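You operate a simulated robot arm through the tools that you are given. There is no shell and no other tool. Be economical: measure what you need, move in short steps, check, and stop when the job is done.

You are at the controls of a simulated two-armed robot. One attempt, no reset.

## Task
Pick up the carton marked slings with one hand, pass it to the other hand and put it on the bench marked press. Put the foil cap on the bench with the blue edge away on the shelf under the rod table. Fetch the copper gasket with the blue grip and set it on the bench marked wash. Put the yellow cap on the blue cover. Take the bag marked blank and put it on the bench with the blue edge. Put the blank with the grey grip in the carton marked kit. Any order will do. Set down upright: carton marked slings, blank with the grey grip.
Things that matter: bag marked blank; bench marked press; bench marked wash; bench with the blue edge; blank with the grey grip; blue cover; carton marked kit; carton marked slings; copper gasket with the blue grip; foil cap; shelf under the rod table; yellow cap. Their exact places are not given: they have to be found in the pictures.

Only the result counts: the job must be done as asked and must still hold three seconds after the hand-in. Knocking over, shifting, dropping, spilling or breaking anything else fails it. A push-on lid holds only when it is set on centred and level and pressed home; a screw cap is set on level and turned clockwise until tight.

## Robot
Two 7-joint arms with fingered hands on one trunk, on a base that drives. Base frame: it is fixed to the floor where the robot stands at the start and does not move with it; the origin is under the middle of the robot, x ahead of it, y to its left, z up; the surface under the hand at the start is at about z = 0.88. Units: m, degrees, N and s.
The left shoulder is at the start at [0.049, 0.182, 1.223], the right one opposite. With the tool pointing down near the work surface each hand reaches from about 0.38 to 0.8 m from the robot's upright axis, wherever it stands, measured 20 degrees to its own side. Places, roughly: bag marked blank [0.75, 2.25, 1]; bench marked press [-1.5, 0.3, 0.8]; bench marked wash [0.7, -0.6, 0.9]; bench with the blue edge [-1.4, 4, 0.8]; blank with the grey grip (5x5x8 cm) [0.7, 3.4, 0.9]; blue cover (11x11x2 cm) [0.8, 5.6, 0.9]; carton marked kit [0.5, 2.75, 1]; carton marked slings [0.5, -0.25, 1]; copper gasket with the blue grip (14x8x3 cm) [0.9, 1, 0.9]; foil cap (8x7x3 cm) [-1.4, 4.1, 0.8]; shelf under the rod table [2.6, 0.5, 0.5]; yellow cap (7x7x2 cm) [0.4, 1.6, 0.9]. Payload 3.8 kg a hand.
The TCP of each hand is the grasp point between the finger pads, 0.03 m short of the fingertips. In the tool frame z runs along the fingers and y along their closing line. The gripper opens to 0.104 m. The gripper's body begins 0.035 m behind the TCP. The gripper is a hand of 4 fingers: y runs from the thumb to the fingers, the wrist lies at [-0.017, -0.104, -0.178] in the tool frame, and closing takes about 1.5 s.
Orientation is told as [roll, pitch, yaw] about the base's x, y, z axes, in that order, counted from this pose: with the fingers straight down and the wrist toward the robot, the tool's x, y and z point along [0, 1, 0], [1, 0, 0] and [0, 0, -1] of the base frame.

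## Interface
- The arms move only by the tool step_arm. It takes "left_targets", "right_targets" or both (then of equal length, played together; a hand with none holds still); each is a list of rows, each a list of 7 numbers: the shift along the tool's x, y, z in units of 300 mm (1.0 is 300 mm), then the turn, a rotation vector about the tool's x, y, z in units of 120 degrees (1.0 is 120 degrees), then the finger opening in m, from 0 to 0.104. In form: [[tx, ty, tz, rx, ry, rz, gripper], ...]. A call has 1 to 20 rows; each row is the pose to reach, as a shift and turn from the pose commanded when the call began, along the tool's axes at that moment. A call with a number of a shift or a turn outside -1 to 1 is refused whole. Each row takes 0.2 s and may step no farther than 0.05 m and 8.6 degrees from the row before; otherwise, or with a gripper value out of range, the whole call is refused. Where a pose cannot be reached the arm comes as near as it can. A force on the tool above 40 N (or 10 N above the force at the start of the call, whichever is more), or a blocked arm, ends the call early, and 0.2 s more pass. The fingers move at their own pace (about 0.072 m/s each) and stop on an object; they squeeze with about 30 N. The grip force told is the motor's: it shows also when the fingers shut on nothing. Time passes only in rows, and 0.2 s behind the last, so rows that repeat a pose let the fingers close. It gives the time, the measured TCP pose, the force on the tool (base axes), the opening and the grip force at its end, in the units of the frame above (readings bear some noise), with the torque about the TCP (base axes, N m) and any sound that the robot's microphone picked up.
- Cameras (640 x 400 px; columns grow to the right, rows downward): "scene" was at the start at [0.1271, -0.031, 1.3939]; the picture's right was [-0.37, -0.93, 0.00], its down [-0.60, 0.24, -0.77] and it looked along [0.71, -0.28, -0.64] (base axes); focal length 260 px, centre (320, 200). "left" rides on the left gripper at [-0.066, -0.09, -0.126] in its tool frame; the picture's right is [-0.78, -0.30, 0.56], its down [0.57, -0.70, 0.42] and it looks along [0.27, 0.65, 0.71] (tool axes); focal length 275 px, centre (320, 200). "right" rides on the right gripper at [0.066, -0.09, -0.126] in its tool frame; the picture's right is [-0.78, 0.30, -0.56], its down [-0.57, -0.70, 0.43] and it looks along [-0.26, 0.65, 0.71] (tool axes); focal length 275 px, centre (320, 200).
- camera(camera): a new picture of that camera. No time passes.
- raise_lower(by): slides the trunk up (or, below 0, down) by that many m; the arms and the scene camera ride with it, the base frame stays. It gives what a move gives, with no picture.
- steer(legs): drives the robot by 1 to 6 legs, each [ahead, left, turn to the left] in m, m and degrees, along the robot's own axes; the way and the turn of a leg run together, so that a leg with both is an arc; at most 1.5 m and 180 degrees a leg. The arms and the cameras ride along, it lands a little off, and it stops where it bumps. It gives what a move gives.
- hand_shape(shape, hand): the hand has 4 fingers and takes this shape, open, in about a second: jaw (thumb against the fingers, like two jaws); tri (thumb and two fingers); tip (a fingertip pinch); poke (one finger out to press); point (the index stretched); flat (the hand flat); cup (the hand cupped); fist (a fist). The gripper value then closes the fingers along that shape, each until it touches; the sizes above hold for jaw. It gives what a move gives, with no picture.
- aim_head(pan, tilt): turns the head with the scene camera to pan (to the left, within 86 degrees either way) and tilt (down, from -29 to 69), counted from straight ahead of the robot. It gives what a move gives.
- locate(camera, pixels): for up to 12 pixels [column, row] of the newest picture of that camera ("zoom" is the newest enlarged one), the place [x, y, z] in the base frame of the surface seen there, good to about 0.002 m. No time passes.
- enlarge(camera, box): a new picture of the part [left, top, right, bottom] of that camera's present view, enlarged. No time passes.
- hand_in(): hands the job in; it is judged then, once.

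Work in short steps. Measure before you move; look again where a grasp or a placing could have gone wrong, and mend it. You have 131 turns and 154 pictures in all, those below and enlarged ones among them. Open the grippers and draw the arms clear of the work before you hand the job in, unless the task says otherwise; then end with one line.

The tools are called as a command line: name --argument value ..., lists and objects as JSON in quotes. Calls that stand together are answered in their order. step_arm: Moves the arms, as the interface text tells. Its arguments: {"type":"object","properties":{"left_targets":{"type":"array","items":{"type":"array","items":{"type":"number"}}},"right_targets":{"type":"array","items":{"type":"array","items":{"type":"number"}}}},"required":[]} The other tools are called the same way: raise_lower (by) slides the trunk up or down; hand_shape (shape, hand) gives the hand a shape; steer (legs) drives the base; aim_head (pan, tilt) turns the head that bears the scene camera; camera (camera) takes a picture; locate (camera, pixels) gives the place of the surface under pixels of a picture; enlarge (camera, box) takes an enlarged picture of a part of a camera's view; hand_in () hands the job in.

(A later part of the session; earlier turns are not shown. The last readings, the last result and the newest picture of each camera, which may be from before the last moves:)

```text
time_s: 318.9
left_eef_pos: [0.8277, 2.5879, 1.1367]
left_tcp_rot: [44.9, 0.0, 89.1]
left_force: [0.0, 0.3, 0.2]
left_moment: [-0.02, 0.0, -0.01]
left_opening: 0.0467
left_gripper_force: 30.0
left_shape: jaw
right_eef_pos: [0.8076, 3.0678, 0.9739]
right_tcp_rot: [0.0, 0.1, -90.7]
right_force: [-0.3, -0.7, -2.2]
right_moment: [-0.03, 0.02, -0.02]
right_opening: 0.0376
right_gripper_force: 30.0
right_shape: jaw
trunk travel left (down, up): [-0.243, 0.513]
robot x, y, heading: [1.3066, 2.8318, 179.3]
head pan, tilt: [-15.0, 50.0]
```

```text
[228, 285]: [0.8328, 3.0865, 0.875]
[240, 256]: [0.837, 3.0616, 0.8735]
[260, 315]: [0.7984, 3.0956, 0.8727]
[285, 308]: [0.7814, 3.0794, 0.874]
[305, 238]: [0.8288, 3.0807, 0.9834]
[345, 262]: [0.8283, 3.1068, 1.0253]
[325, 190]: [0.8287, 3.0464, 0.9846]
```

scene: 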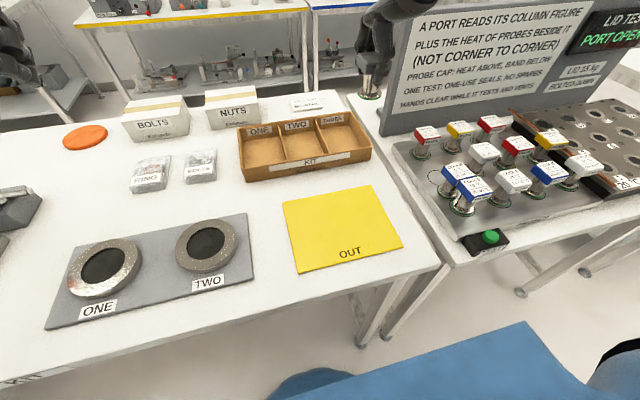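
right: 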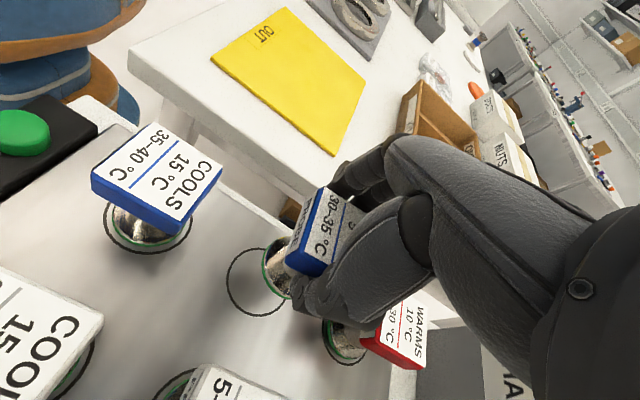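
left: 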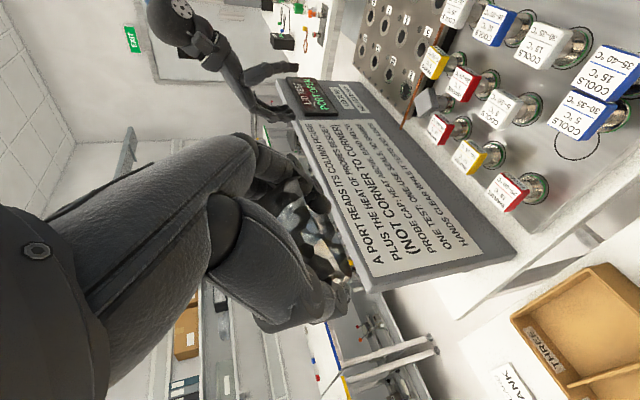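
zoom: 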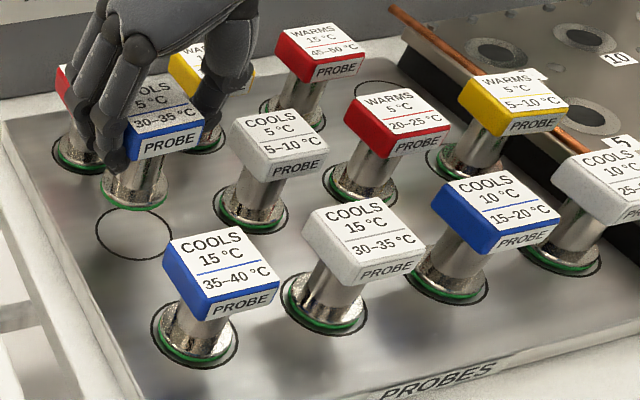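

Circle centre ≈(0.810,3.069). I lower the probe onto it and release.

step_arm --right_targets '[[0.008, -0.006, 0.04, 0, 0, 0, 0.025], [0.008, -0.006, 0.075, 0, 0, 0, 0.025], [0.008, -0.006, 0.1, 0, 0, 0, 0.025], [0.008, -0.006, 0.108, 0, 0, 0, 0.025], [0.008, -0.006, 0.115, 0, 0, 0, 0.025]]'

step_arm --right_targets '[[0, 0, 0, 0, 0, 0, 0.05], [0, 0, 0, 0, 0, 0, 0.065], [0, 0, 0, 0, 0, 0, 0.07], [0, 0, 0, 0, 0, 0, 0.07], [0, 0, -0.06, 0, 0, 0, 0.07], [0, 0, -0.15, 0, 0, 0, 0.07], [0, 0, -0.25, 0, 0, 0, 0.07], [0, 0, -0.34, 0, 0, 0, 0.07]]'

enlarge --camera "scene" --box '[330, 90, 570, 240]'

```text
time_s: 320.1
left_eef_pos: [0.8272, 2.5877, 1.1349]
left_tcp_rot: [44.9, 0.0, 89.1]
left_force: [-0.7, 0.5, -0.3]
left_moment: [-0.05, 0.01, -0.02]
left_opening: 0.0466
left_gripper_force: 30.1
left_shape: jaw
right_eef_pos: [0.8105, 3.0688, 0.9402]
right_tcp_rot: [0.0, 0.1, -90.7]
right_force: [0.7, -0.2, -2.2]
right_moment: [0.0, -0.01, 0.03]
right_opening: 0.0374
right_gripper_force: 30.5
right_shape: jaw
trunk travel left (down, up): [-0.243, 0.513]
robot x, y, heading: [1.3049, 2.832, 179.4]
head pan, tilt: [-15.0, 50.0]
```

```text
time_s: 321.9
left_eef_pos: [0.8269, 2.5878, 1.1361]
left_tcp_rot: [44.8, 0.0, 89.0]
left_force: [0.0, -0.3, -0.4]
left_moment: [0.0, 0.03, 0.03]
left_opening: 0.047
left_gripper_force: 30.3
left_shape: jaw
right_eef_pos: [0.8112, 3.0677, 1.0441]
right_tcp_rot: [0.0, 0.1, -90.7]
right_force: [-0.3, 0.8, 0.3]
right_moment: [0.01, 0.02, 0.0]
right_opening: 0.0698
right_gripper_force: 0.0
right_shape: jaw
trunk travel left (down, up): [-0.243, 0.513]
robot x, y, heading: [1.3088, 2.8301, 179.5]
head pan, tilt: [-15.0, 50.0]
```

```text
2.67 times, centred on (450, 165) of scene
```

zoom: 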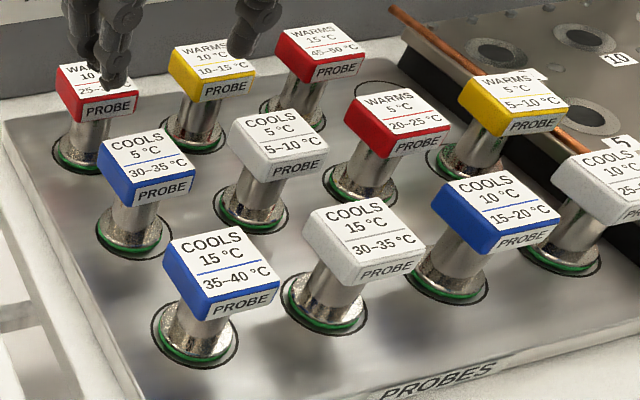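

The blue probe is back on its circle. I raise, turn the hand back to yaw 0, back off and drive down the aisle to the gasket, then look.

raise_lower --by 0.1

steer --legs '[[-0.22, 0, 0]]'

step_arm --right_targets '[[0, 0, 0, 0, 0, 0.065, 0.1], [0, 0, 0, 0, 0, 0.13, 0.1], [0, 0, 0, 0, 0, 0.195, 0.1], [0, 0, 0, 0, 0, 0.26, 0.1], [0, 0, 0, 0, 0, 0.325, 0.1], [0, 0, 0, 0, 0, 0.39, 0.1], [0, 0, 0, 0, 0, 0.455, 0.1], [0, 0, 0, 0, 0, 0.52, 0.1], [0, 0, 0, 0, 0, 0.585, 0.1], [0, 0, 0, 0, 0, 0.65, 0.1], [0, 0, 0, 0, 0, 0.7, 0.1], [0, 0, 0, 0, 0, 0.75, 0.1]]'

steer --legs '[[0, 1.05, 0], [0, 1.02, 0]]'

aim_head --pan -10 --tilt 45

camera --camera "scene"

camera --camera "right"

```text
time_s: 323.2
left_eef_pos: [0.8261, 2.5871, 1.236]
left_tcp_rot: [44.8, 0.1, 89.1]
left_force: [0.2, -0.1, 0.5]
left_moment: [-0.01, -0.02, -0.01]
left_opening: 0.0467
left_gripper_force: 29.6
left_shape: jaw
right_eef_pos: [0.8107, 3.0693, 1.1404]
right_tcp_rot: [0.1, 0.0, -90.8]
right_force: [0.5, 0.1, -0.3]
right_moment: [-0.02, -0.04, 0.02]
right_opening: 0.0696
right_gripper_force: 0.0
right_shape: jaw
trunk travel left (down, up): [-0.343, 0.413]
robot x, y, heading: [1.305, 2.8299, 179.4]
head pan, tilt: [-15.0, 50.0]
```

```text
time_s: 324.9
left_eef_pos: [1.0495, 2.5845, 1.2369]
left_tcp_rot: [45.0, 0.0, 89.4]
left_force: [0.4, -0.3, 0.6]
left_moment: [-0.01, 0.01, 0.0]
left_opening: 0.0465
left_gripper_force: 30.0
left_shape: jaw
right_eef_pos: [1.0315, 3.0668, 1.1418]
right_tcp_rot: [-0.1, 0.1, -90.6]
right_force: [0.0, 1.7, 0.3]
right_moment: [-0.01, 0.02, -0.01]
right_opening: 0.0698
right_gripper_force: 0.1
right_shape: jaw
trunk travel left (down, up): [-0.343, 0.413]
robot x, y, heading: [1.5289, 2.8327, 179.8]
head pan, tilt: [-15.0, 50.0]
```

```text
time_s: 327.5
left_eef_pos: [1.0486, 2.583, 1.2363]
left_tcp_rot: [45.0, 0.0, 89.4]
left_force: [0.2, 0.5, -0.4]
left_moment: [-0.01, 0.02, 0.01]
left_opening: 0.0468
left_gripper_force: 30.0
left_shape: jaw
right_eef_pos: [1.0298, 3.0648, 1.1406]
right_tcp_rot: [0.0, 0.0, 179.3]
right_force: [0.0, 0.1, -0.2]
right_moment: [0.05, 0.01, 0.0]
right_opening: 0.0998
right_gripper_force: 0.1
right_shape: jaw
trunk travel left (down, up): [-0.343, 0.413]
robot x, y, heading: [1.5299, 2.8293, 179.5]
head pan, tilt: [-15.0, 50.0]
```

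```text
time_s: 337.9
left_eef_pos: [1.034, 0.4873, 1.236]
left_tcp_rot: [45.0, -0.1, 89.4]
left_force: [-0.1, 0.4, 0.0]
left_moment: [-0.01, -0.01, -0.03]
left_opening: 0.0468
left_gripper_force: 30.7
left_shape: jaw
right_eef_pos: [1.0136, 0.9694, 1.1425]
right_tcp_rot: [-0.2, 0.0, 179.4]
right_force: [0.0, 0.4, -0.4]
right_moment: [0.01, 0.02, -0.01]
right_opening: 0.0998
right_gripper_force: 0.1
right_shape: jaw
trunk travel left (down, up): [-0.343, 0.413]
robot x, y, heading: [1.5136, 0.7373, 179.9]
head pan, tilt: [-15.0, 50.0]
```

```text
time_s: 338.6
left_eef_pos: [1.0347, 0.4878, 1.2365]
left_tcp_rot: [44.9, 0.0, 89.3]
left_force: [-0.8, 0.2, -0.7]
left_moment: [-0.01, 0.0, -0.01]
left_opening: 0.0466
left_gripper_force: 29.7
left_shape: jaw
right_eef_pos: [1.0136, 0.9695, 1.1412]
right_tcp_rot: [-0.2, 0.1, 179.4]
right_force: [-0.1, -1.3, 1.0]
right_moment: [0.01, 0.01, -0.02]
right_opening: 0.0997
right_gripper_force: 0.2
right_shape: jaw
trunk travel left (down, up): [-0.343, 0.413]
robot x, y, heading: [1.5126, 0.7352, 179.8]
head pan, tilt: [-10.0, 45.0]
```

```text
35 pictures are left
```

scene: 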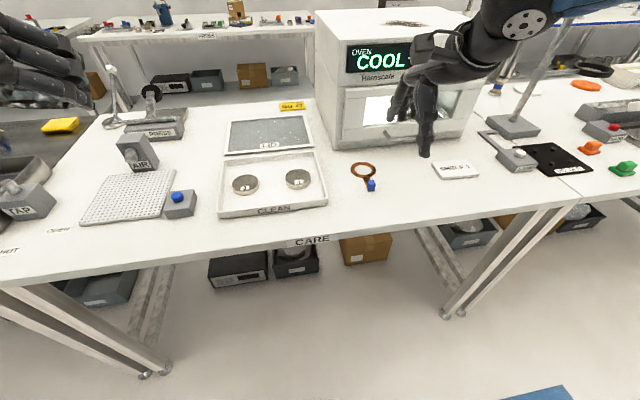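

```text
34 pictures are left
```

right: 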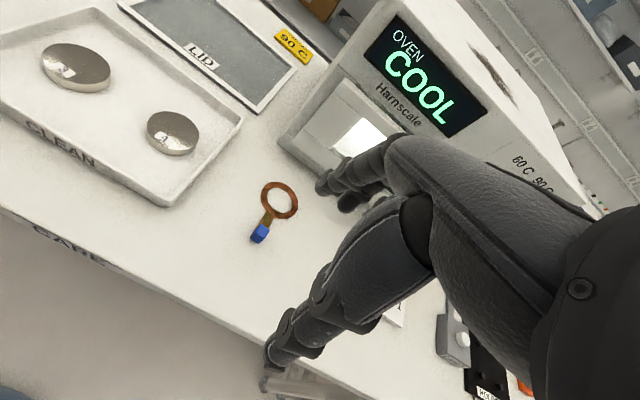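

The gasket with its blue grip is at (261,232) in the right view. I enlarge and measure the grip.

enlarge --camera "right" --box '[220, 170, 316, 250]'

locate --camera "right" --pixels '[[254, 226], [268, 226], [250, 240], [263, 243], [260, 234], [259, 226], [269, 210], [280, 185], [297, 205], [280, 218], [240, 232], [262, 200]]'

locate --camera "scene" --pixels '[[371, 182], [371, 188], [366, 185], [376, 185], [363, 164], [365, 178], [380, 225], [322, 200]]'

```text
5.00 times, centred on (268, 210) of right
```

zoom: 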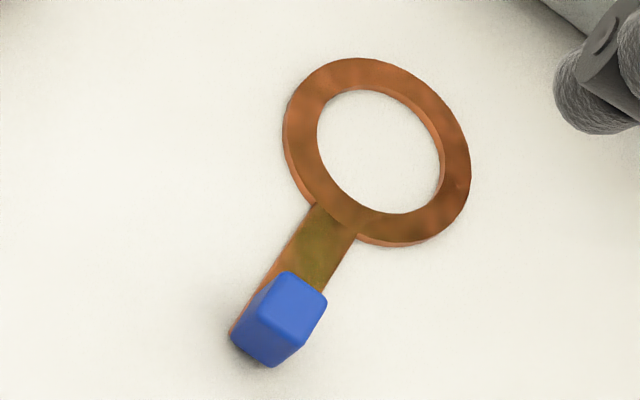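

```text
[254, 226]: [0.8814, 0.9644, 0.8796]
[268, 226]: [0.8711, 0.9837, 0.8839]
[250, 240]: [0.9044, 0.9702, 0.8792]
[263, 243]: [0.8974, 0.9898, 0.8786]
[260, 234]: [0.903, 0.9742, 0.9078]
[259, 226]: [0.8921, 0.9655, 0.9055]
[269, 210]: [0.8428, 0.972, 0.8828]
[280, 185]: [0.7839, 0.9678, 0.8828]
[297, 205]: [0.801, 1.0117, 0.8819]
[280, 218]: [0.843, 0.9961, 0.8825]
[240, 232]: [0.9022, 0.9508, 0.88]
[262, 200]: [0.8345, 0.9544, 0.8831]
```

```text
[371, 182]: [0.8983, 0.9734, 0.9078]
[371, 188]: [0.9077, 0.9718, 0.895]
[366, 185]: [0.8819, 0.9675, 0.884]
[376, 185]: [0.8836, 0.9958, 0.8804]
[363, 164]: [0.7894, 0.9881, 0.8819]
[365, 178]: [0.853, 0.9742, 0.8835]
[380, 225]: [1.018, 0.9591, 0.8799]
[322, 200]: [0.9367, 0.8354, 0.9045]
```

Blue grip block: centre (0.897,0.974), top 0.908, about 2.2 cm wide. I drive 0.13 m nearer, lower, and hover above it to fine-tune.

steer --legs '[[0.13, 0, 0]]'

raise_lower --by -0.1

step_arm --right_targets '[[-0.01, -0.04, 0.05, 0, 0, 0, 0.07], [-0.01, -0.04, 0.12, 0, 0, 0, 0.07], [-0.01, -0.04, 0.2, 0, 0, 0, 0.07], [-0.01, -0.04, 0.25, 0, 0, 0, 0.07], [-0.01, -0.04, 0.25, 0, 0, 0, 0.07]]'

camera --camera "right"

```text
time_s: 339.8
left_eef_pos: [0.9045, 0.4869, 1.2346]
left_tcp_rot: [44.8, 0.0, 89.5]
left_force: [-0.7, -0.1, 0.2]
left_moment: [-0.02, -0.06, 0.0]
left_opening: 0.0469
left_gripper_force: 30.6
left_shape: jaw
right_eef_pos: [0.8848, 0.9704, 1.1408]
right_tcp_rot: [0.0, 0.1, 179.7]
right_force: [-0.3, -0.1, -0.4]
right_moment: [0.04, -0.06, -0.03]
right_opening: 0.0999
right_gripper_force: 0.1
right_shape: jaw
trunk travel left (down, up): [-0.343, 0.413]
robot x, y, heading: [1.3822, 0.7333, 179.5]
head pan, tilt: [-10.0, 45.0]
```

```text
time_s: 341.2
left_eef_pos: [0.9065, 0.4869, 1.1367]
left_tcp_rot: [44.9, 0.0, 89.5]
left_force: [-0.5, 0.4, -0.3]
left_moment: [-0.02, 0.05, 0.03]
left_opening: 0.0466
left_gripper_force: 30.5
left_shape: jaw
right_eef_pos: [0.8859, 0.9692, 1.0424]
right_tcp_rot: [-0.1, 0.0, 179.6]
right_force: [0.6, 0.1, 1.5]
right_moment: [0.03, -0.03, 0.01]
right_opening: 0.0997
right_gripper_force: 0.0
right_shape: jaw
trunk travel left (down, up): [-0.243, 0.513]
robot x, y, heading: [1.387, 0.7331, 179.9]
head pan, tilt: [-10.0, 45.0]
```

```text
time_s: 342.4
left_eef_pos: [0.9073, 0.4858, 1.1368]
left_tcp_rot: [45.0, -0.1, 89.5]
left_force: [0.0, -0.4, 0.2]
left_moment: [-0.01, 0.0, 0.04]
left_opening: 0.0467
left_gripper_force: 30.1
left_shape: jaw
right_eef_pos: [0.8953, 0.9707, 0.9666]
right_tcp_rot: [-0.1, 0.0, 179.6]
right_force: [0.1, 0.6, -0.8]
right_moment: [-0.02, 0.0, -0.02]
right_opening: 0.07
right_gripper_force: 0.2
right_shape: jaw
trunk travel left (down, up): [-0.243, 0.513]
robot x, y, heading: [1.3855, 0.7359, 179.9]
head pan, tilt: [-10.0, 45.0]
```

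```text
32 pictures are left
```

right: 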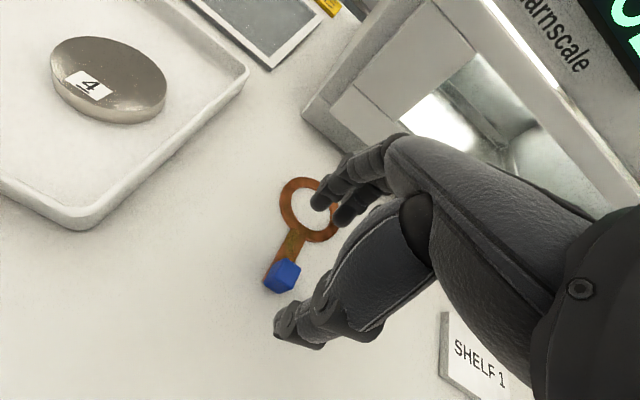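

The hand is centred over the blue grip within 4 mm. I descend to z≈0.915, close, lift 6 cm and check.

step_arm --right_targets '[[-0.011, -0.006, 0.06, 0, 0, 0, 0.07], [-0.011, -0.006, 0.12, 0, 0, 0, 0.07], [-0.011, -0.006, 0.172, 0, 0, 0, 0.07], [-0.011, -0.006, 0.172, 0, 0, 0, 0.05], [-0.011, -0.006, 0.172, 0, 0, 0, 0.03], [-0.011, -0.006, 0.172, 0, 0, 0, 0.015], [-0.011, -0.006, 0.172, 0, 0, 0, 0.01], [-0.011, -0.006, 0.172, 0, 0, 0, 0.01], [-0.011, -0.006, 0.172, 0, 0, 0, 0.01], [-0.011, -0.006, 0.172, 0, 0, 0, 0.01]]'

step_arm --right_targets '[[0, 0, -0.03, 0, 0, 0, 0.01], [0, 0, -0.07, 0, 0, 0, 0.01], [0, 0, -0.13, 0, 0, 0, 0.01], [0, 0, -0.2, 0, 0, 0, 0.01], [0, 0, -0.2, 0, 0, 0, 0.01]]'

camera --camera "right"

camera --camera "scene"

```text
time_s: 344.6
left_eef_pos: [0.9047, 0.4875, 1.1362]
left_tcp_rot: [44.9, -0.1, 89.5]
left_force: [0.4, 0.2, -0.5]
left_moment: [-0.03, 0.01, 0.0]
left_opening: 0.0467
left_gripper_force: 29.6
left_shape: jaw
right_eef_pos: [0.8983, 0.9759, 0.9158]
right_tcp_rot: [-0.1, 0.0, 179.6]
right_force: [-0.9, 0.8, 0.5]
right_moment: [0.03, 0.09, -0.04]
right_opening: 0.0154
right_gripper_force: 29.8
right_shape: jaw
trunk travel left (down, up): [-0.243, 0.513]
robot x, y, heading: [1.3829, 0.7353, 179.9]
head pan, tilt: [-10.0, 45.0]
```

```text
time_s: 345.8
left_eef_pos: [0.9055, 0.4892, 1.1357]
left_tcp_rot: [45.0, 0.0, 89.6]
left_force: [0.4, 1.2, -0.8]
left_moment: [0.0, -0.01, 0.01]
left_opening: 0.0466
left_gripper_force: 29.9
left_shape: jaw
right_eef_pos: [0.8989, 0.9739, 0.9733]
right_tcp_rot: [0.0, 0.1, 179.6]
right_force: [-0.8, -0.7, -1.7]
right_moment: [-0.01, -0.07, -0.03]
right_opening: 0.0151
right_gripper_force: 30.5
right_shape: jaw
trunk travel left (down, up): [-0.243, 0.513]
robot x, y, heading: [1.3836, 0.7366, 179.6]
head pan, tilt: [-10.0, 45.0]
```

```text
31 pictures are left
```

right: 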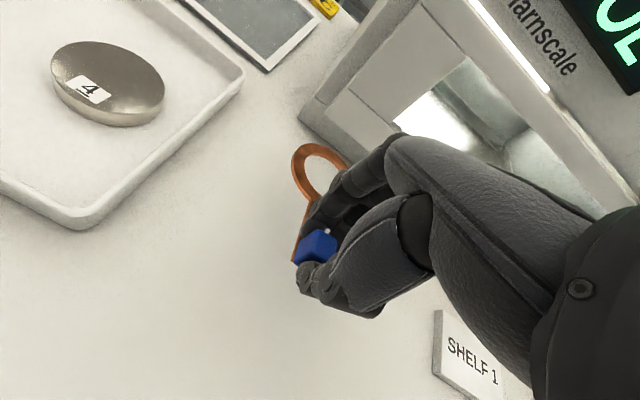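

```text
30 pictures are left
```

scene: 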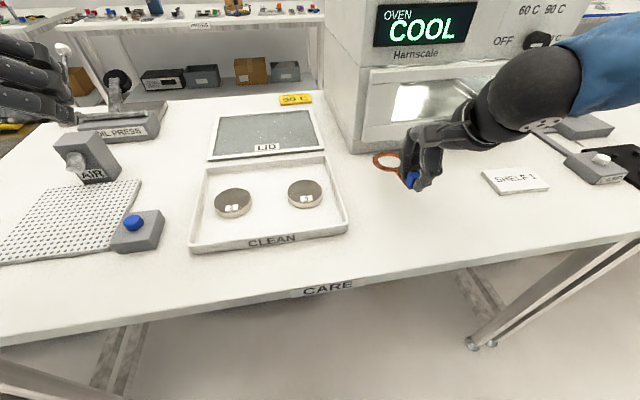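

The gasket is held. I raise, back off and drive along to the wash bench, then look for a free spot on it.

step_arm --right_targets '[[0, 0, -0.12, 0, 0, 0, 0.01], [0, 0, -0.24, 0, 0, 0, 0.01], [0, 0, -0.36, 0, 0, 0, 0.01], [0, 0, -0.36, 0, 0, 0, 0.01]]'

raise_lower --by 0.2

steer --legs '[[-0.13, 0, 0], [0, 1.4, 0]]'

camera --camera "scene"

```text
time_s: 346.8
left_eef_pos: [0.9045, 0.4871, 1.1366]
left_tcp_rot: [44.8, -0.1, 89.5]
left_force: [0.1, 0.3, 0.4]
left_moment: [0.01, 0.02, 0.03]
left_opening: 0.0465
left_gripper_force: 30.5
left_shape: jaw
right_eef_pos: [0.8995, 0.97, 1.0817]
right_tcp_rot: [-0.1, 0.2, 179.6]
right_force: [-0.2, 0.0, -0.9]
right_moment: [0.0, -0.04, -0.01]
right_opening: 0.0153
right_gripper_force: 29.3
right_shape: jaw
trunk travel left (down, up): [-0.243, 0.513]
robot x, y, heading: [1.3812, 0.7355, 180.0]
head pan, tilt: [-10.0, 45.0]
```

```text
time_s: 348.9
left_eef_pos: [0.905, 0.4866, 1.3344]
left_tcp_rot: [44.8, 0.0, 89.5]
left_force: [-0.5, -0.7, -0.1]
left_moment: [-0.01, -0.04, 0.02]
left_opening: 0.0467
left_gripper_force: 29.5
left_shape: jaw
right_eef_pos: [0.8997, 0.9746, 1.2834]
right_tcp_rot: [-0.1, 0.2, 179.7]
right_force: [0.4, -1.0, -1.7]
right_moment: [-0.01, -0.06, -0.02]
right_opening: 0.015
right_gripper_force: 30.3
right_shape: jaw
trunk travel left (down, up): [-0.443, 0.313]
robot x, y, heading: [1.3842, 0.7332, 179.9]
head pan, tilt: [-10.0, 45.0]
```

```text
time_s: 356.8
left_eef_pos: [1.0298, -0.9289, 1.3353]
left_tcp_rot: [44.9, 0.0, 89.7]
left_force: [-0.2, -0.6, -0.4]
left_moment: [-0.01, 0.0, 0.0]
left_opening: 0.0466
left_gripper_force: 29.8
left_shape: jaw
right_eef_pos: [1.0216, -0.4406, 1.2825]
right_tcp_rot: [-0.1, 0.1, 179.9]
right_force: [-0.1, 0.4, -0.5]
right_moment: [0.0, 0.0, 0.02]
right_opening: 0.0149
right_gripper_force: 30.1
right_shape: jaw
trunk travel left (down, up): [-0.443, 0.313]
robot x, y, heading: [1.5096, -0.6788, -179.5]
head pan, tilt: [-10.0, 45.0]
```

```text
29 pictures are left
```

scene: 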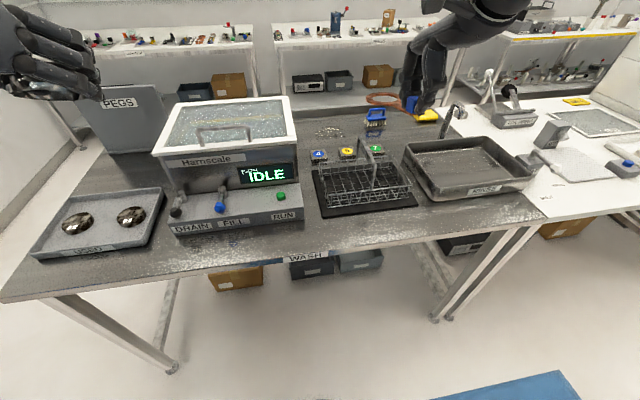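

The WASH mark is on this bench. I measure the free near strip in front of the mat and bath, and other gaps.

locate --camera "scene" --pixels '[[365, 216], [365, 240], [320, 218], [310, 248], [415, 205], [430, 232], [400, 215], [405, 160], [250, 258], [305, 225], [440, 215], [380, 225]]'

enlarge --camera "scene" --box '[270, 80, 470, 270]'

camera --camera "right"

```text
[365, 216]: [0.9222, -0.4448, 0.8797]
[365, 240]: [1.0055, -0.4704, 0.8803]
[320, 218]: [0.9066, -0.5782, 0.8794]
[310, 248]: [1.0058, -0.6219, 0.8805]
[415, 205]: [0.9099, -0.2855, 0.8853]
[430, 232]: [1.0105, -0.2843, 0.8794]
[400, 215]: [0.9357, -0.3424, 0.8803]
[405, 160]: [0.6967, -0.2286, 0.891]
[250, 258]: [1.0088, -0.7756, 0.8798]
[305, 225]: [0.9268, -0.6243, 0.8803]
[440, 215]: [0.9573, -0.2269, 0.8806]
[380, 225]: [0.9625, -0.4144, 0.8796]
```

```text
2.11 times, centred on (370, 175) of scene
```

zoom: 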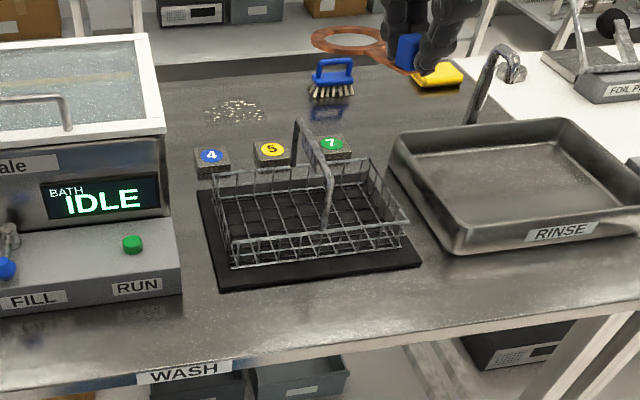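

```text
27 pictures are left
```

right: 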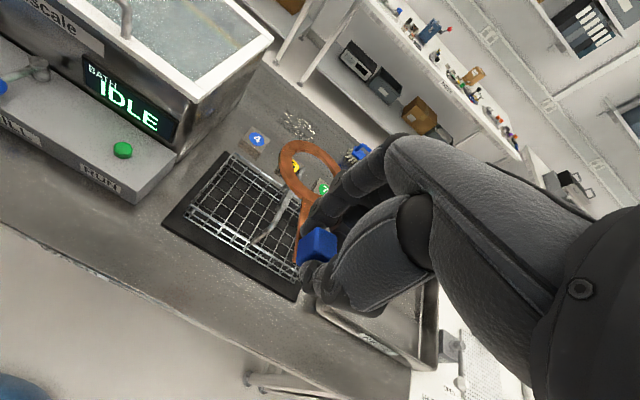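

The strip between mat (x≈0.91) and bench edge (x≈1.015) is free; I'll lay the gasket along y there. I raise the left hand well above the bath, reposition, and turn the right hand 90°.

locate --camera "scene" --pixels '[[225, 130], [225, 105], [290, 98], [298, 145], [370, 150], [345, 165], [178, 155]]'

step_arm --left_targets '[[0.07, 0, -0.07, 0, 0, 0, 0.035], [0.14, 0, -0.14, 0, 0, 0, 0.035], [0.21, 0, -0.21, 0, 0, 0, 0.035], [0.283, 0, -0.283, 0, 0, 0, 0.035], [0.283, 0, -0.283, 0, 0, 0, 0.035]]'

steer --legs '[[0.07, -0.12, 0]]'

step_arm --right_targets '[[0, 0, 0.02, 0, 0, -0.065, 0.01], [0, 0, 0.04, 0, 0, -0.13, 0.01], [0, 0, 0.06, 0, 0, -0.195, 0.01], [0, 0, 0.08, 0, 0, -0.26, 0.01], [0, 0, 0.1, 0, 0, -0.325, 0.01], [0, 0, 0.12, 0, 0, -0.39, 0.01], [0, 0, 0.14, 0, 0, -0.455, 0.01], [0, 0, 0.16, 0, 0, -0.52, 0.01], [0, 0, 0.18, 0, 0, -0.585, 0.01], [0, 0, 0.2, 0, 0, -0.65, 0.01], [0, 0, 0.22, 0, 0, -0.7, 0.01], [0, 0, 0.24, 0, 0, -0.75, 0.01], [0, 0, 0.24, 0, 0, -0.75, 0.01]]'

camera --camera "scene"

```text
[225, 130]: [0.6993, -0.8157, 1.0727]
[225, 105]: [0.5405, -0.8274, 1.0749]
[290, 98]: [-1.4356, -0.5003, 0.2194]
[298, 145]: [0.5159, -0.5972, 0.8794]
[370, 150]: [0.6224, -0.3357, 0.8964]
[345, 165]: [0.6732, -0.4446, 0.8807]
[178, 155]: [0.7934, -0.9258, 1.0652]
```

```text
time_s: 358.0
left_eef_pos: [1.0295, -0.9308, 1.4531]
left_tcp_rot: [44.8, 0.0, 89.8]
left_force: [-0.3, 0.0, -0.1]
left_moment: [0.03, -0.04, -0.03]
left_opening: 0.0469
left_gripper_force: 30.3
left_shape: jaw
right_eef_pos: [1.0223, -0.4415, 1.2825]
right_tcp_rot: [-0.1, 0.2, 179.8]
right_force: [0.4, -0.4, -1.5]
right_moment: [0.04, -0.01, 0.02]
right_opening: 0.0149
right_gripper_force: 29.8
right_shape: jaw
trunk travel left (down, up): [-0.443, 0.313]
robot x, y, heading: [1.5089, -0.6767, -180.0]
head pan, tilt: [-10.0, 45.0]
```

```text
time_s: 359.4
left_eef_pos: [0.9566, -0.8099, 1.4526]
left_tcp_rot: [44.7, 0.0, 89.7]
left_force: [0.7, 0.0, -0.4]
left_moment: [-0.03, 0.01, 0.0]
left_opening: 0.0466
left_gripper_force: 29.5
left_shape: jaw
right_eef_pos: [0.9506, -0.3206, 1.282]
right_tcp_rot: [-0.1, 0.2, 179.7]
right_force: [0.3, 0.2, -1.2]
right_moment: [-0.06, -0.05, -0.06]
right_opening: 0.0149
right_gripper_force: 29.5
right_shape: jaw
trunk travel left (down, up): [-0.443, 0.313]
robot x, y, heading: [1.4332, -0.5632, 179.8]
head pan, tilt: [-10.0, 45.0]
```

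```text
time_s: 362.2
left_eef_pos: [0.9563, -0.8099, 1.4552]
left_tcp_rot: [44.9, -0.2, 89.5]
left_force: [1.7, 0.7, 0.9]
left_moment: [0.01, -0.03, 0.0]
left_opening: 0.0466
left_gripper_force: 30.0
left_shape: jaw
right_eef_pos: [0.9506, -0.3218, 1.2108]
right_tcp_rot: [0.0, 0.0, -90.2]
right_force: [0.7, 0.0, -0.8]
right_moment: [0.06, 0.03, 0.0]
right_opening: 0.0148
right_gripper_force: 29.7
right_shape: jaw
trunk travel left (down, up): [-0.443, 0.313]
robot x, y, heading: [1.4359, -0.5603, 180.0]
head pan, tilt: [-10.0, 45.0]
```

```text
26 pictures are left
```

scene: 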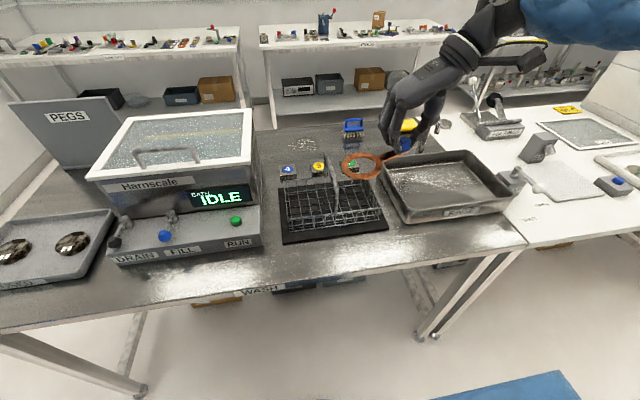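

The gasket points left and hangs level over the strip; the left hand (1.45) clears the bath (1.08). I lower the trunk 0.2 m and set the gasket down slowly.

raise_lower --by -0.2

step_arm --right_targets '[[0.048, 0.044, 0.06, 0, 0, 0, 0.01], [0.048, 0.044, 0.14, 0, 0, 0, 0.01], [0.048, 0.044, 0.22, 0, 0, 0, 0.01], [0.048, 0.044, 0.27, 0, 0, 0, 0.01], [0.048, 0.044, 0.29, 0, 0, 0, 0.01], [0.048, 0.044, 0.3, 0, 0, 0, 0.01], [0.048, 0.044, 0.31, 0, 0, 0, 0.01], [0.048, 0.044, 0.318, 0, 0, 0, 0.01]]'

enlarge --camera "scene" --box '[260, 120, 500, 270]'

camera --camera "right"

```text
time_s: 364.3
left_eef_pos: [0.9565, -0.8108, 1.2551]
left_tcp_rot: [44.8, 0.0, 89.6]
left_force: [-0.1, 0.4, 0.6]
left_moment: [0.04, 0.0, -0.01]
left_opening: 0.0463
left_gripper_force: 30.2
left_shape: jaw
right_eef_pos: [0.9519, -0.321, 1.0122]
right_tcp_rot: [0.0, 0.1, -90.3]
right_force: [-0.2, 0.7, -1.3]
right_moment: [0.05, 0.05, 0.0]
right_opening: 0.0149
right_gripper_force: 29.8
right_shape: jaw
trunk travel left (down, up): [-0.243, 0.513]
robot x, y, heading: [1.4349, -0.5615, 179.9]
head pan, tilt: [-10.0, 45.0]
```

```text
time_s: 366.1
left_eef_pos: [0.9566, -0.8101, 1.2547]
left_tcp_rot: [45.0, 0.0, 89.5]
left_force: [0.2, 0.0, 0.5]
left_moment: [0.0, 0.04, 0.01]
left_opening: 0.0467
left_gripper_force: 29.9
left_shape: jaw
right_eef_pos: [0.965, -0.3343, 0.9162]
right_tcp_rot: [0.1, 0.2, -90.2]
right_force: [1.4, -0.7, 2.3]
right_moment: [-0.32, -0.13, 0.0]
right_opening: 0.0145
right_gripper_force: 29.9
right_shape: jaw
trunk travel left (down, up): [-0.243, 0.513]
robot x, y, heading: [1.435, -0.5599, 180.0]
head pan, tilt: [-10.0, 45.0]
```

```text
2.67 times, centred on (380, 195) of scene
```

zoom: 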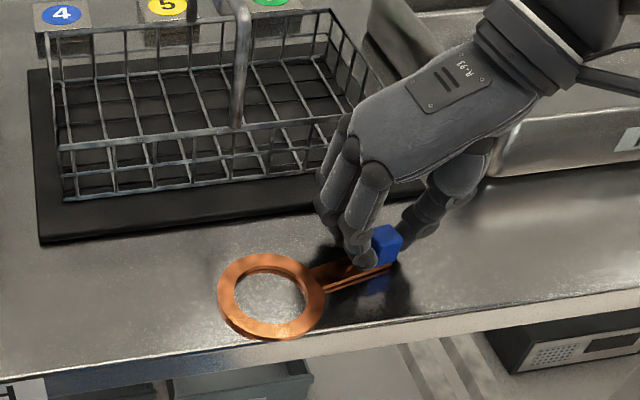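

```text
24 pictures are left
```

right: 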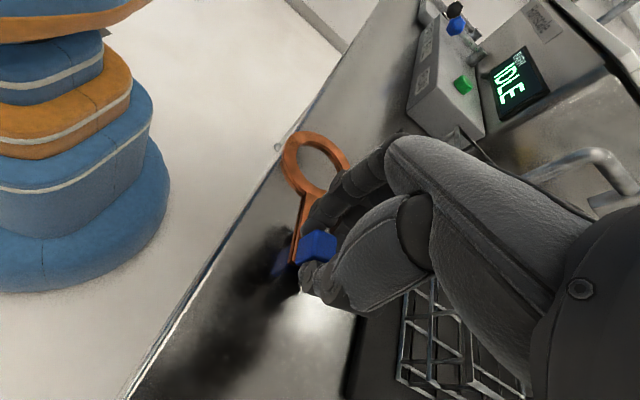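

Contact made, but the ring is close to the bench edge. I lift 1 cm, shift 2 cm inwards, set down, release and lift away, then look.

step_arm --right_targets '[[0, 0, -0.04, 0, 0, 0, 0.01], [-0.035, 0, -0.04, 0, 0, 0, 0.01], [-0.07, 0, -0.04, 0, 0, 0, 0.01], [-0.07, 0, -0.02, 0, 0, 0, 0.01], [-0.07, 0, -0.005, 0, 0, 0, 0.01], [-0.07, 0, 0.002, 0, 0, 0, 0.01], [-0.07, 0, 0.004, 0, 0, 0, 0.01]]'

step_arm --right_targets '[[0, 0, 0, 0, 0, 0, 0.03], [0, 0, 0, 0, 0, 0, 0.045], [0, 0, 0, 0, 0, 0, 0.05], [0, 0, 0, 0, 0, 0, 0.05], [0, 0, -0.05, 0, 0, 0, 0.05], [0, 0, -0.14, 0, 0, 0, 0.05], [0, 0, -0.26, 0, 0, 0, 0.05], [0, 0, -0.38, 0, 0, 0, 0.05]]'

enlarge --camera "scene" --box '[260, 120, 500, 270]'

raise_lower --by 0.15

steer --legs '[[-0.15, 0, 0], [0, 0, -90], [0, 0, -45]]'

aim_head --pan 0 --tilt 30

camera --camera "scene"

```text
time_s: 367.7
left_eef_pos: [0.9564, -0.8088, 1.2539]
left_tcp_rot: [44.9, 0.0, 89.6]
left_force: [0.5, 0.5, -0.5]
left_moment: [0.01, -0.02, -0.01]
left_opening: 0.0466
left_gripper_force: 30.0
left_shape: jaw
right_eef_pos: [0.9442, -0.3352, 0.9161]
right_tcp_rot: [-0.1, 0.0, -90.3]
right_force: [-0.4, -0.4, 5.9]
right_moment: [-0.37, -0.2, 0.0]
right_opening: 0.0146
right_gripper_force: 29.7
right_shape: jaw
trunk travel left (down, up): [-0.243, 0.513]
robot x, y, heading: [1.4343, -0.5653, 179.9]
head pan, tilt: [-10.0, 45.0]
```

```text
time_s: 369.5
left_eef_pos: [0.9556, -0.8109, 1.2547]
left_tcp_rot: [44.9, 0.1, 89.6]
left_force: [-0.1, -0.2, -0.7]
left_moment: [0.03, -0.01, 0.01]
left_opening: 0.0469
left_gripper_force: 30.6
left_shape: jaw
right_eef_pos: [0.944, -0.3347, 1.0295]
right_tcp_rot: [0.1, 0.1, -90.3]
right_force: [-0.8, 0.3, 0.5]
right_moment: [-0.01, 0.02, -0.02]
right_opening: 0.0497
right_gripper_force: 0.1
right_shape: jaw
trunk travel left (down, up): [-0.243, 0.513]
robot x, y, heading: [1.4349, -0.5609, 180.1]
head pan, tilt: [-10.0, 45.0]
```

```text
2.67 times, centred on (380, 195) of scene
```

zoom: 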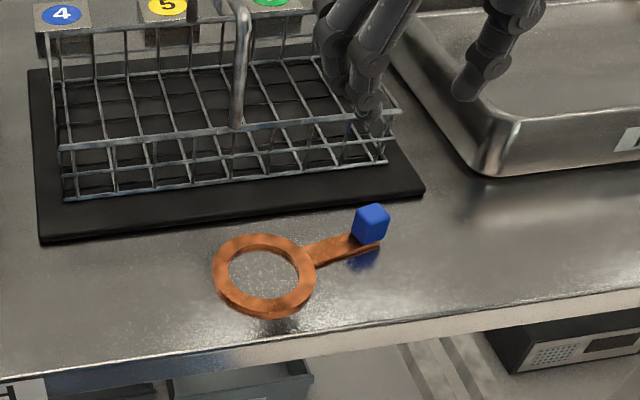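

```text
time_s: 371.3
left_eef_pos: [0.9559, -0.8105, 1.4032]
left_tcp_rot: [44.9, 0.0, 89.7]
left_force: [0.3, -0.4, 0.0]
left_moment: [0.0, 0.03, -0.01]
left_opening: 0.0467
left_gripper_force: 29.7
left_shape: jaw
right_eef_pos: [0.9436, -0.3346, 1.1781]
right_tcp_rot: [0.1, 0.1, -90.2]
right_force: [-0.5, -0.2, 0.7]
right_moment: [0.0, 0.01, 0.0]
right_opening: 0.0497
right_gripper_force: 0.1
right_shape: jaw
trunk travel left (down, up): [-0.393, 0.363]
robot x, y, heading: [1.4307, -0.5575, 180.0]
head pan, tilt: [-10.0, 45.0]
```

```text
time_s: 378.5
left_eef_pos: [1.7404, -0.0421, 1.4027]
left_tcp_rot: [44.9, 0.1, -44.5]
left_force: [-0.4, 0.6, 0.5]
left_moment: [0.01, 0.02, 0.03]
left_opening: 0.0465
left_gripper_force: 30.3
left_shape: jaw
right_eef_pos: [2.0905, -0.3635, 1.1782]
right_tcp_rot: [0.1, 0.1, 135.5]
right_force: [0.1, 0.1, 0.0]
right_moment: [-0.02, 0.02, -0.02]
right_opening: 0.0496
right_gripper_force: 0.1
right_shape: jaw
trunk travel left (down, up): [-0.393, 0.363]
robot x, y, heading: [1.5889, -0.562, 45.7]
head pan, tilt: [-10.0, 45.0]
```

```text
time_s: 379.3
left_eef_pos: [1.7395, -0.0417, 1.4046]
left_tcp_rot: [45.0, 0.0, -44.5]
left_force: [-0.6, 0.0, -0.8]
left_moment: [0.01, -0.03, 0.01]
left_opening: 0.0464
left_gripper_force: 30.6
left_shape: jaw
right_eef_pos: [2.0906, -0.3639, 1.1781]
right_tcp_rot: [0.0, 0.1, 135.6]
right_force: [-0.1, 0.4, -0.6]
right_moment: [0.02, 0.02, -0.04]
right_opening: 0.0498
right_gripper_force: 0.1
right_shape: jaw
trunk travel left (down, up): [-0.393, 0.363]
robot x, y, heading: [1.5886, -0.5611, 45.9]
head pan, tilt: [0.0, 30.0]
```

```text
22 pictures are left
```

scene: 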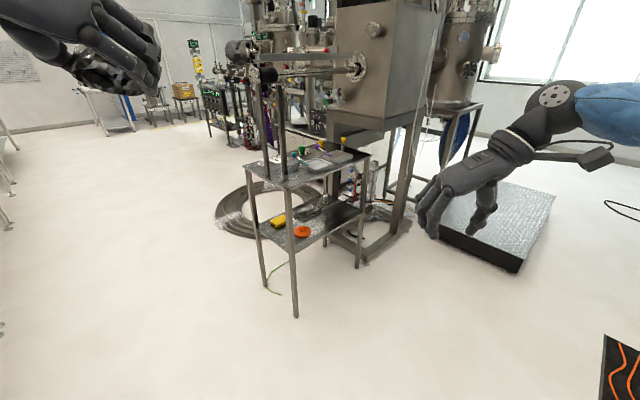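

The gasket lies flat on the wash bench. The rod table is at (310,200) with its lower shelf holding a yellow block and an orange disc. I enlarge and measure it.

enlarge --camera "scene" --box '[230, 130, 390, 330]'

locate --camera "scene" --pixels '[[262, 227], [294, 248], [362, 212], [330, 225], [300, 232], [278, 220], [320, 215], [290, 185], [250, 170], [368, 155], [296, 315], [345, 215]]'

```text
2.00 times, centred on (310, 230) of scene
```

zoom: 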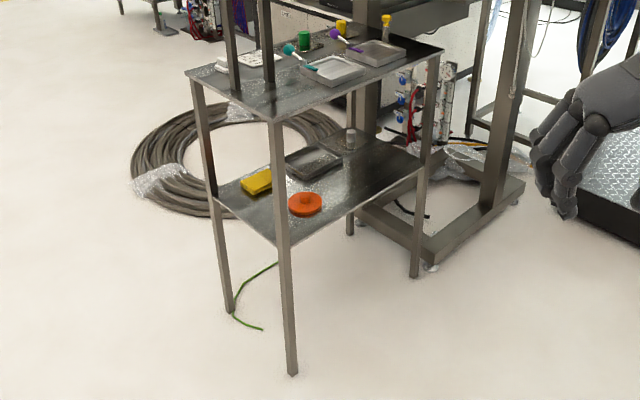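

```text
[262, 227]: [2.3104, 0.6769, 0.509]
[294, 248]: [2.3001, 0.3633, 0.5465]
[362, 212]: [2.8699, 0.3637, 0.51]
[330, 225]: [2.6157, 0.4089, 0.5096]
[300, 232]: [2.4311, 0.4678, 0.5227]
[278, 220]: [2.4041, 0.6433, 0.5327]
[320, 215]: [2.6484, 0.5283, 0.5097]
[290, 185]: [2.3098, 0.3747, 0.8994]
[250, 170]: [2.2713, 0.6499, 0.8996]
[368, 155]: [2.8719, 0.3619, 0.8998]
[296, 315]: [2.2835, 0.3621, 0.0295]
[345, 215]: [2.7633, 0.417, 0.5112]
```

Shelf: z=0.51, front edge y≈0.36, free around (2.55–2.75,0.43); table top at 0.90; machine frame and platform stay beyond x≈3. I tuck the right hand back, lower the left, and drive to stand before the shelf facing +y.

step_arm --right_targets '[[0.07, 0, 0, 0, 0, 0, 0.05], [0.14, 0, 0, 0, 0, 0, 0.05], [0.21, 0, 0, 0, 0, 0, 0.05], [0.28, 0, 0, 0, 0, 0, 0.05], [0.35, 0, 0, 0, 0, 0, 0.05], [0.4, 0, 0, 0, 0, 0, 0.05]]' --left_targets '[[-0.08, 0.055, 0.08, 0, 0, 0, 0.035], [-0.16, 0.11, 0.16, 0, 0, 0, 0.035], [-0.24, 0.165, 0.24, 0, 0, 0, 0.035], [-0.32, 0.22, 0.32, 0, 0, 0, 0.035], [-0.4, 0.28, 0.4, 0, 0, 0, 0.035], [-0.471, 0.333, 0.471, 0, 0, 0, 0.035]]'

steer --legs '[[0, 0, 44.1], [0, -1.08, 0], [0.28, 0, 0]]'

raise_lower --by -0.3

aim_head --pan 10 --tilt 35

camera --camera "scene"

camera --camera "left"

```text
time_s: 380.7
left_eef_pos: [1.8112, -0.1112, 1.2028]
left_tcp_rot: [44.9, 0.0, -44.4]
left_force: [0.0, 0.6, 0.1]
left_moment: [0.02, -0.01, 0.0]
left_opening: 0.0464
left_gripper_force: 30.3
left_shape: jaw
right_eef_pos: [2.0049, -0.4485, 1.1765]
right_tcp_rot: [0.0, 0.1, 135.6]
right_force: [0.1, -0.1, 0.4]
right_moment: [0.0, -0.04, 0.01]
right_opening: 0.0497
right_gripper_force: 0.0
right_shape: jaw
trunk travel left (down, up): [-0.393, 0.363]
robot x, y, heading: [1.5856, -0.5612, 45.6]
head pan, tilt: [0.0, 30.0]
```

```text
time_s: 389.6
left_eef_pos: [2.5241, 0.1699, 1.2021]
left_tcp_rot: [44.8, 0.0, -1.9]
left_force: [0.7, -0.4, -1.3]
left_moment: [-0.01, 0.03, -0.01]
left_opening: 0.0463
left_gripper_force: 30.3
left_shape: jaw
right_eef_pos: [2.8975, 0.0527, 1.1766]
right_tcp_rot: [0.1, 0.2, 178.2]
right_force: [0.6, -0.1, -0.5]
right_moment: [-0.04, -0.02, 0.0]
right_opening: 0.0495
right_gripper_force: 0.0
right_shape: jaw
trunk travel left (down, up): [-0.393, 0.363]
robot x, y, heading: [2.66, -0.3116, 88.6]
head pan, tilt: [0.0, 30.0]
```

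```text
time_s: 392.6
left_eef_pos: [2.5245, 0.1811, 0.8884]
left_tcp_rot: [42.8, 0.0, -1.8]
left_force: [0.3, -0.4, 0.3]
left_moment: [0.01, 0.02, 0.02]
left_opening: 0.0462
left_gripper_force: 29.5
left_shape: jaw
right_eef_pos: [2.8946, 0.0515, 0.8773]
right_tcp_rot: [-0.1, 0.1, 178.3]
right_force: [0.1, 0.9, 0.9]
right_moment: [0.05, -0.02, 0.0]
right_opening: 0.0494
right_gripper_force: 0.0
right_shape: jaw
trunk travel left (down, up): [-0.093, 0.663]
robot x, y, heading: [2.663, -0.3139, 88.3]
head pan, tilt: [0.0, 30.0]
```

```text
time_s: 393.4
left_eef_pos: [2.5236, 0.1798, 0.89]
left_tcp_rot: [42.8, 0.0, -1.9]
left_force: [0.3, 1.2, -0.2]
left_moment: [0.01, -0.01, 0.02]
left_opening: 0.0463
left_gripper_force: 29.8
left_shape: jaw
right_eef_pos: [2.8957, 0.0518, 0.8761]
right_tcp_rot: [0.0, 0.0, 178.2]
right_force: [-0.4, -0.2, 0.1]
right_moment: [-0.02, 0.01, 0.02]
right_opening: 0.0498
right_gripper_force: 0.0
right_shape: jaw
trunk travel left (down, up): [-0.093, 0.663]
robot x, y, heading: [2.6615, -0.3147, 88.1]
head pan, tilt: [10.0, 35.0]
```

```text
20 pictures are left
```

scene: 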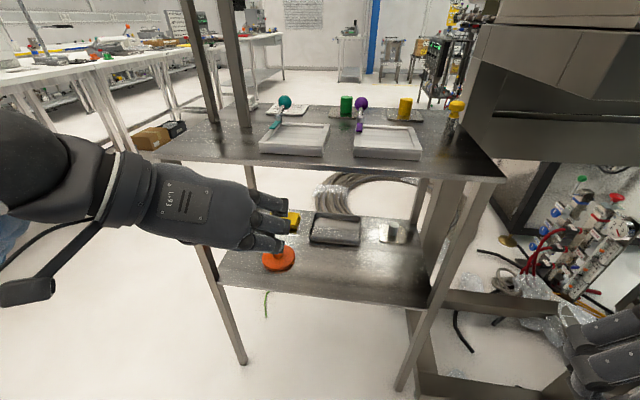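

```text
19 pictures are left
```

left: 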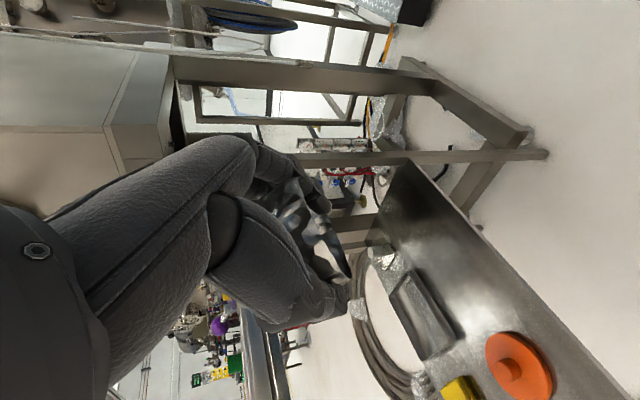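

The shelf shows orange disc (278,260), yellow block, a grey tray (335,230) and a metal piece (393,233); the front right part is free. I measure it.

locate --camera "scene" --pixels '[[340, 270], [370, 275], [340, 295], [300, 262], [278, 258], [335, 243], [393, 240], [400, 270], [420, 300], [225, 285], [400, 175], [240, 165]]'

enlarge --camera "left" --box '[200, 140, 440, 340]'

```text
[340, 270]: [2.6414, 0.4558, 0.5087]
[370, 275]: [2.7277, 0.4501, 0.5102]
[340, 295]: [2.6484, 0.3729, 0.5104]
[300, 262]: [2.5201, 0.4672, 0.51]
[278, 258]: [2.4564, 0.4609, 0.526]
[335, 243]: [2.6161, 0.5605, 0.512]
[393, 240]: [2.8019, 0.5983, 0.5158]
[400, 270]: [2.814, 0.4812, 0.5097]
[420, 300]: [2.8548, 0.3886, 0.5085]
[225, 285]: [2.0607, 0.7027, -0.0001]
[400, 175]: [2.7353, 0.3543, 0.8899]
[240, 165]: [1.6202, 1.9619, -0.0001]
```

```text
2.00 times, centred on (320, 240) of left
```

zoom: 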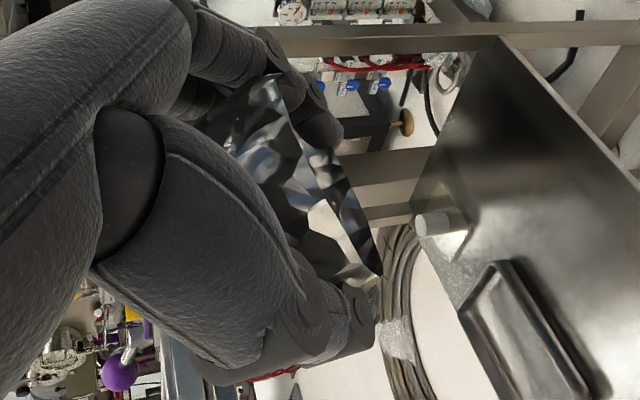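

Free spot chosen at (2.60,0.43). I lower the left hand outside the table, drive in a little, then extend it horizontally over the shelf.

step_arm --left_targets '[[-0.09, 0, 0.1, 0, 0.005, 0, 0.035], [-0.19, 0, 0.2, 0, 0.01, 0, 0.035], [-0.28, 0, 0.31, 0, 0.015, 0, 0.035], [-0.37, 0, 0.41, 0, 0.018, 0, 0.035], [-0.47, 0, 0.51, 0, 0.018, 0, 0.035], [-0.567, 0, 0.612, 0, 0.018, 0, 0.035], [-0.567, 0, 0.612, 0, 0.018, 0, 0.035]]'

raise_lower --by -0.04

steer --legs '[[0.1, -0.08, 1.7]]'

camera --camera "scene"

camera --camera "left"

```text
time_s: 395.0
left_eef_pos: [2.525, 0.1819, 0.6385]
left_tcp_rot: [44.9, 0.0, -1.9]
left_force: [0.2, 0.2, -0.3]
left_moment: [-0.01, 0.02, 0.01]
left_opening: 0.0462
left_gripper_force: 29.9
left_shape: jaw
left hand out of reach, approached as far as the arm can: row 1, 2, 3, 4
right_eef_pos: [2.8953, 0.0516, 0.8766]
right_tcp_rot: [0.0, 0.1, 178.2]
right_force: [0.5, 0.6, 0.5]
right_moment: [0.0, -0.01, 0.03]
right_opening: 0.0497
right_gripper_force: 0.1
right_shape: jaw
trunk travel left (down, up): [-0.093, 0.663]
robot x, y, heading: [2.6606, -0.3153, 88.4]
head pan, tilt: [10.0, 35.0]
```

```text
time_s: 395.8
left_eef_pos: [2.5239, 0.1795, 0.6001]
left_tcp_rot: [44.9, 0.0, -1.9]
left_force: [0.0, 1.5, -0.4]
left_moment: [-0.01, 0.02, 0.01]
left_opening: 0.0462
left_gripper_force: 29.8
left_shape: jaw
right_eef_pos: [2.8961, 0.0524, 0.8377]
right_tcp_rot: [0.0, 0.1, 178.2]
right_force: [-0.7, -0.5, 0.4]
right_moment: [0.04, 0.01, -0.02]
right_opening: 0.0498
right_gripper_force: 0.0
right_shape: jaw
trunk travel left (down, up): [-0.053, 0.703]
robot x, y, heading: [2.6599, -0.3129, 88.5]
head pan, tilt: [10.0, 35.0]
```

```text
time_s: 397.1
left_eef_pos: [2.5881, 0.2738, 0.5978]
left_tcp_rot: [44.7, 0.0, -0.1]
left_force: [0.3, 0.1, 0.0]
left_moment: [0.01, 0.01, 0.0]
left_opening: 0.0463
left_gripper_force: 30.4
left_shape: jaw
right_eef_pos: [2.9639, 0.157, 0.8363]
right_tcp_rot: [0.1, 0.1, -179.9]
right_force: [-0.1, 0.4, 1.0]
right_moment: [-0.02, -0.04, -0.04]
right_opening: 0.0498
right_gripper_force: 0.1
right_shape: jaw
trunk travel left (down, up): [-0.053, 0.703]
robot x, y, heading: [2.742, -0.216, 90.1]
head pan, tilt: [10.0, 35.0]
```

```text
17 pictures are left
```

scene: 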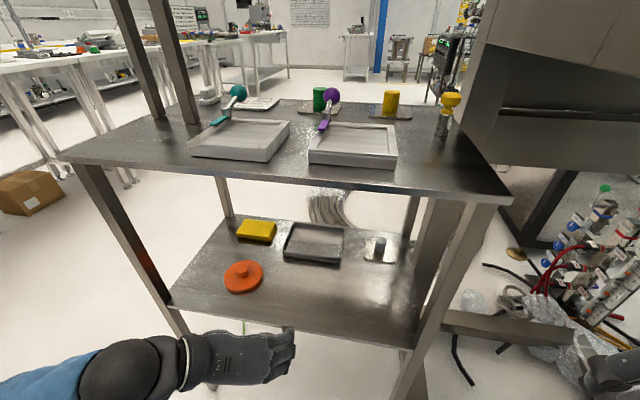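

```text
16 pictures are left
```

left: 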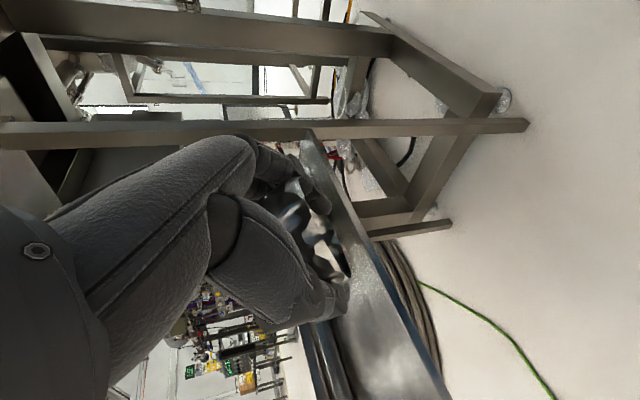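

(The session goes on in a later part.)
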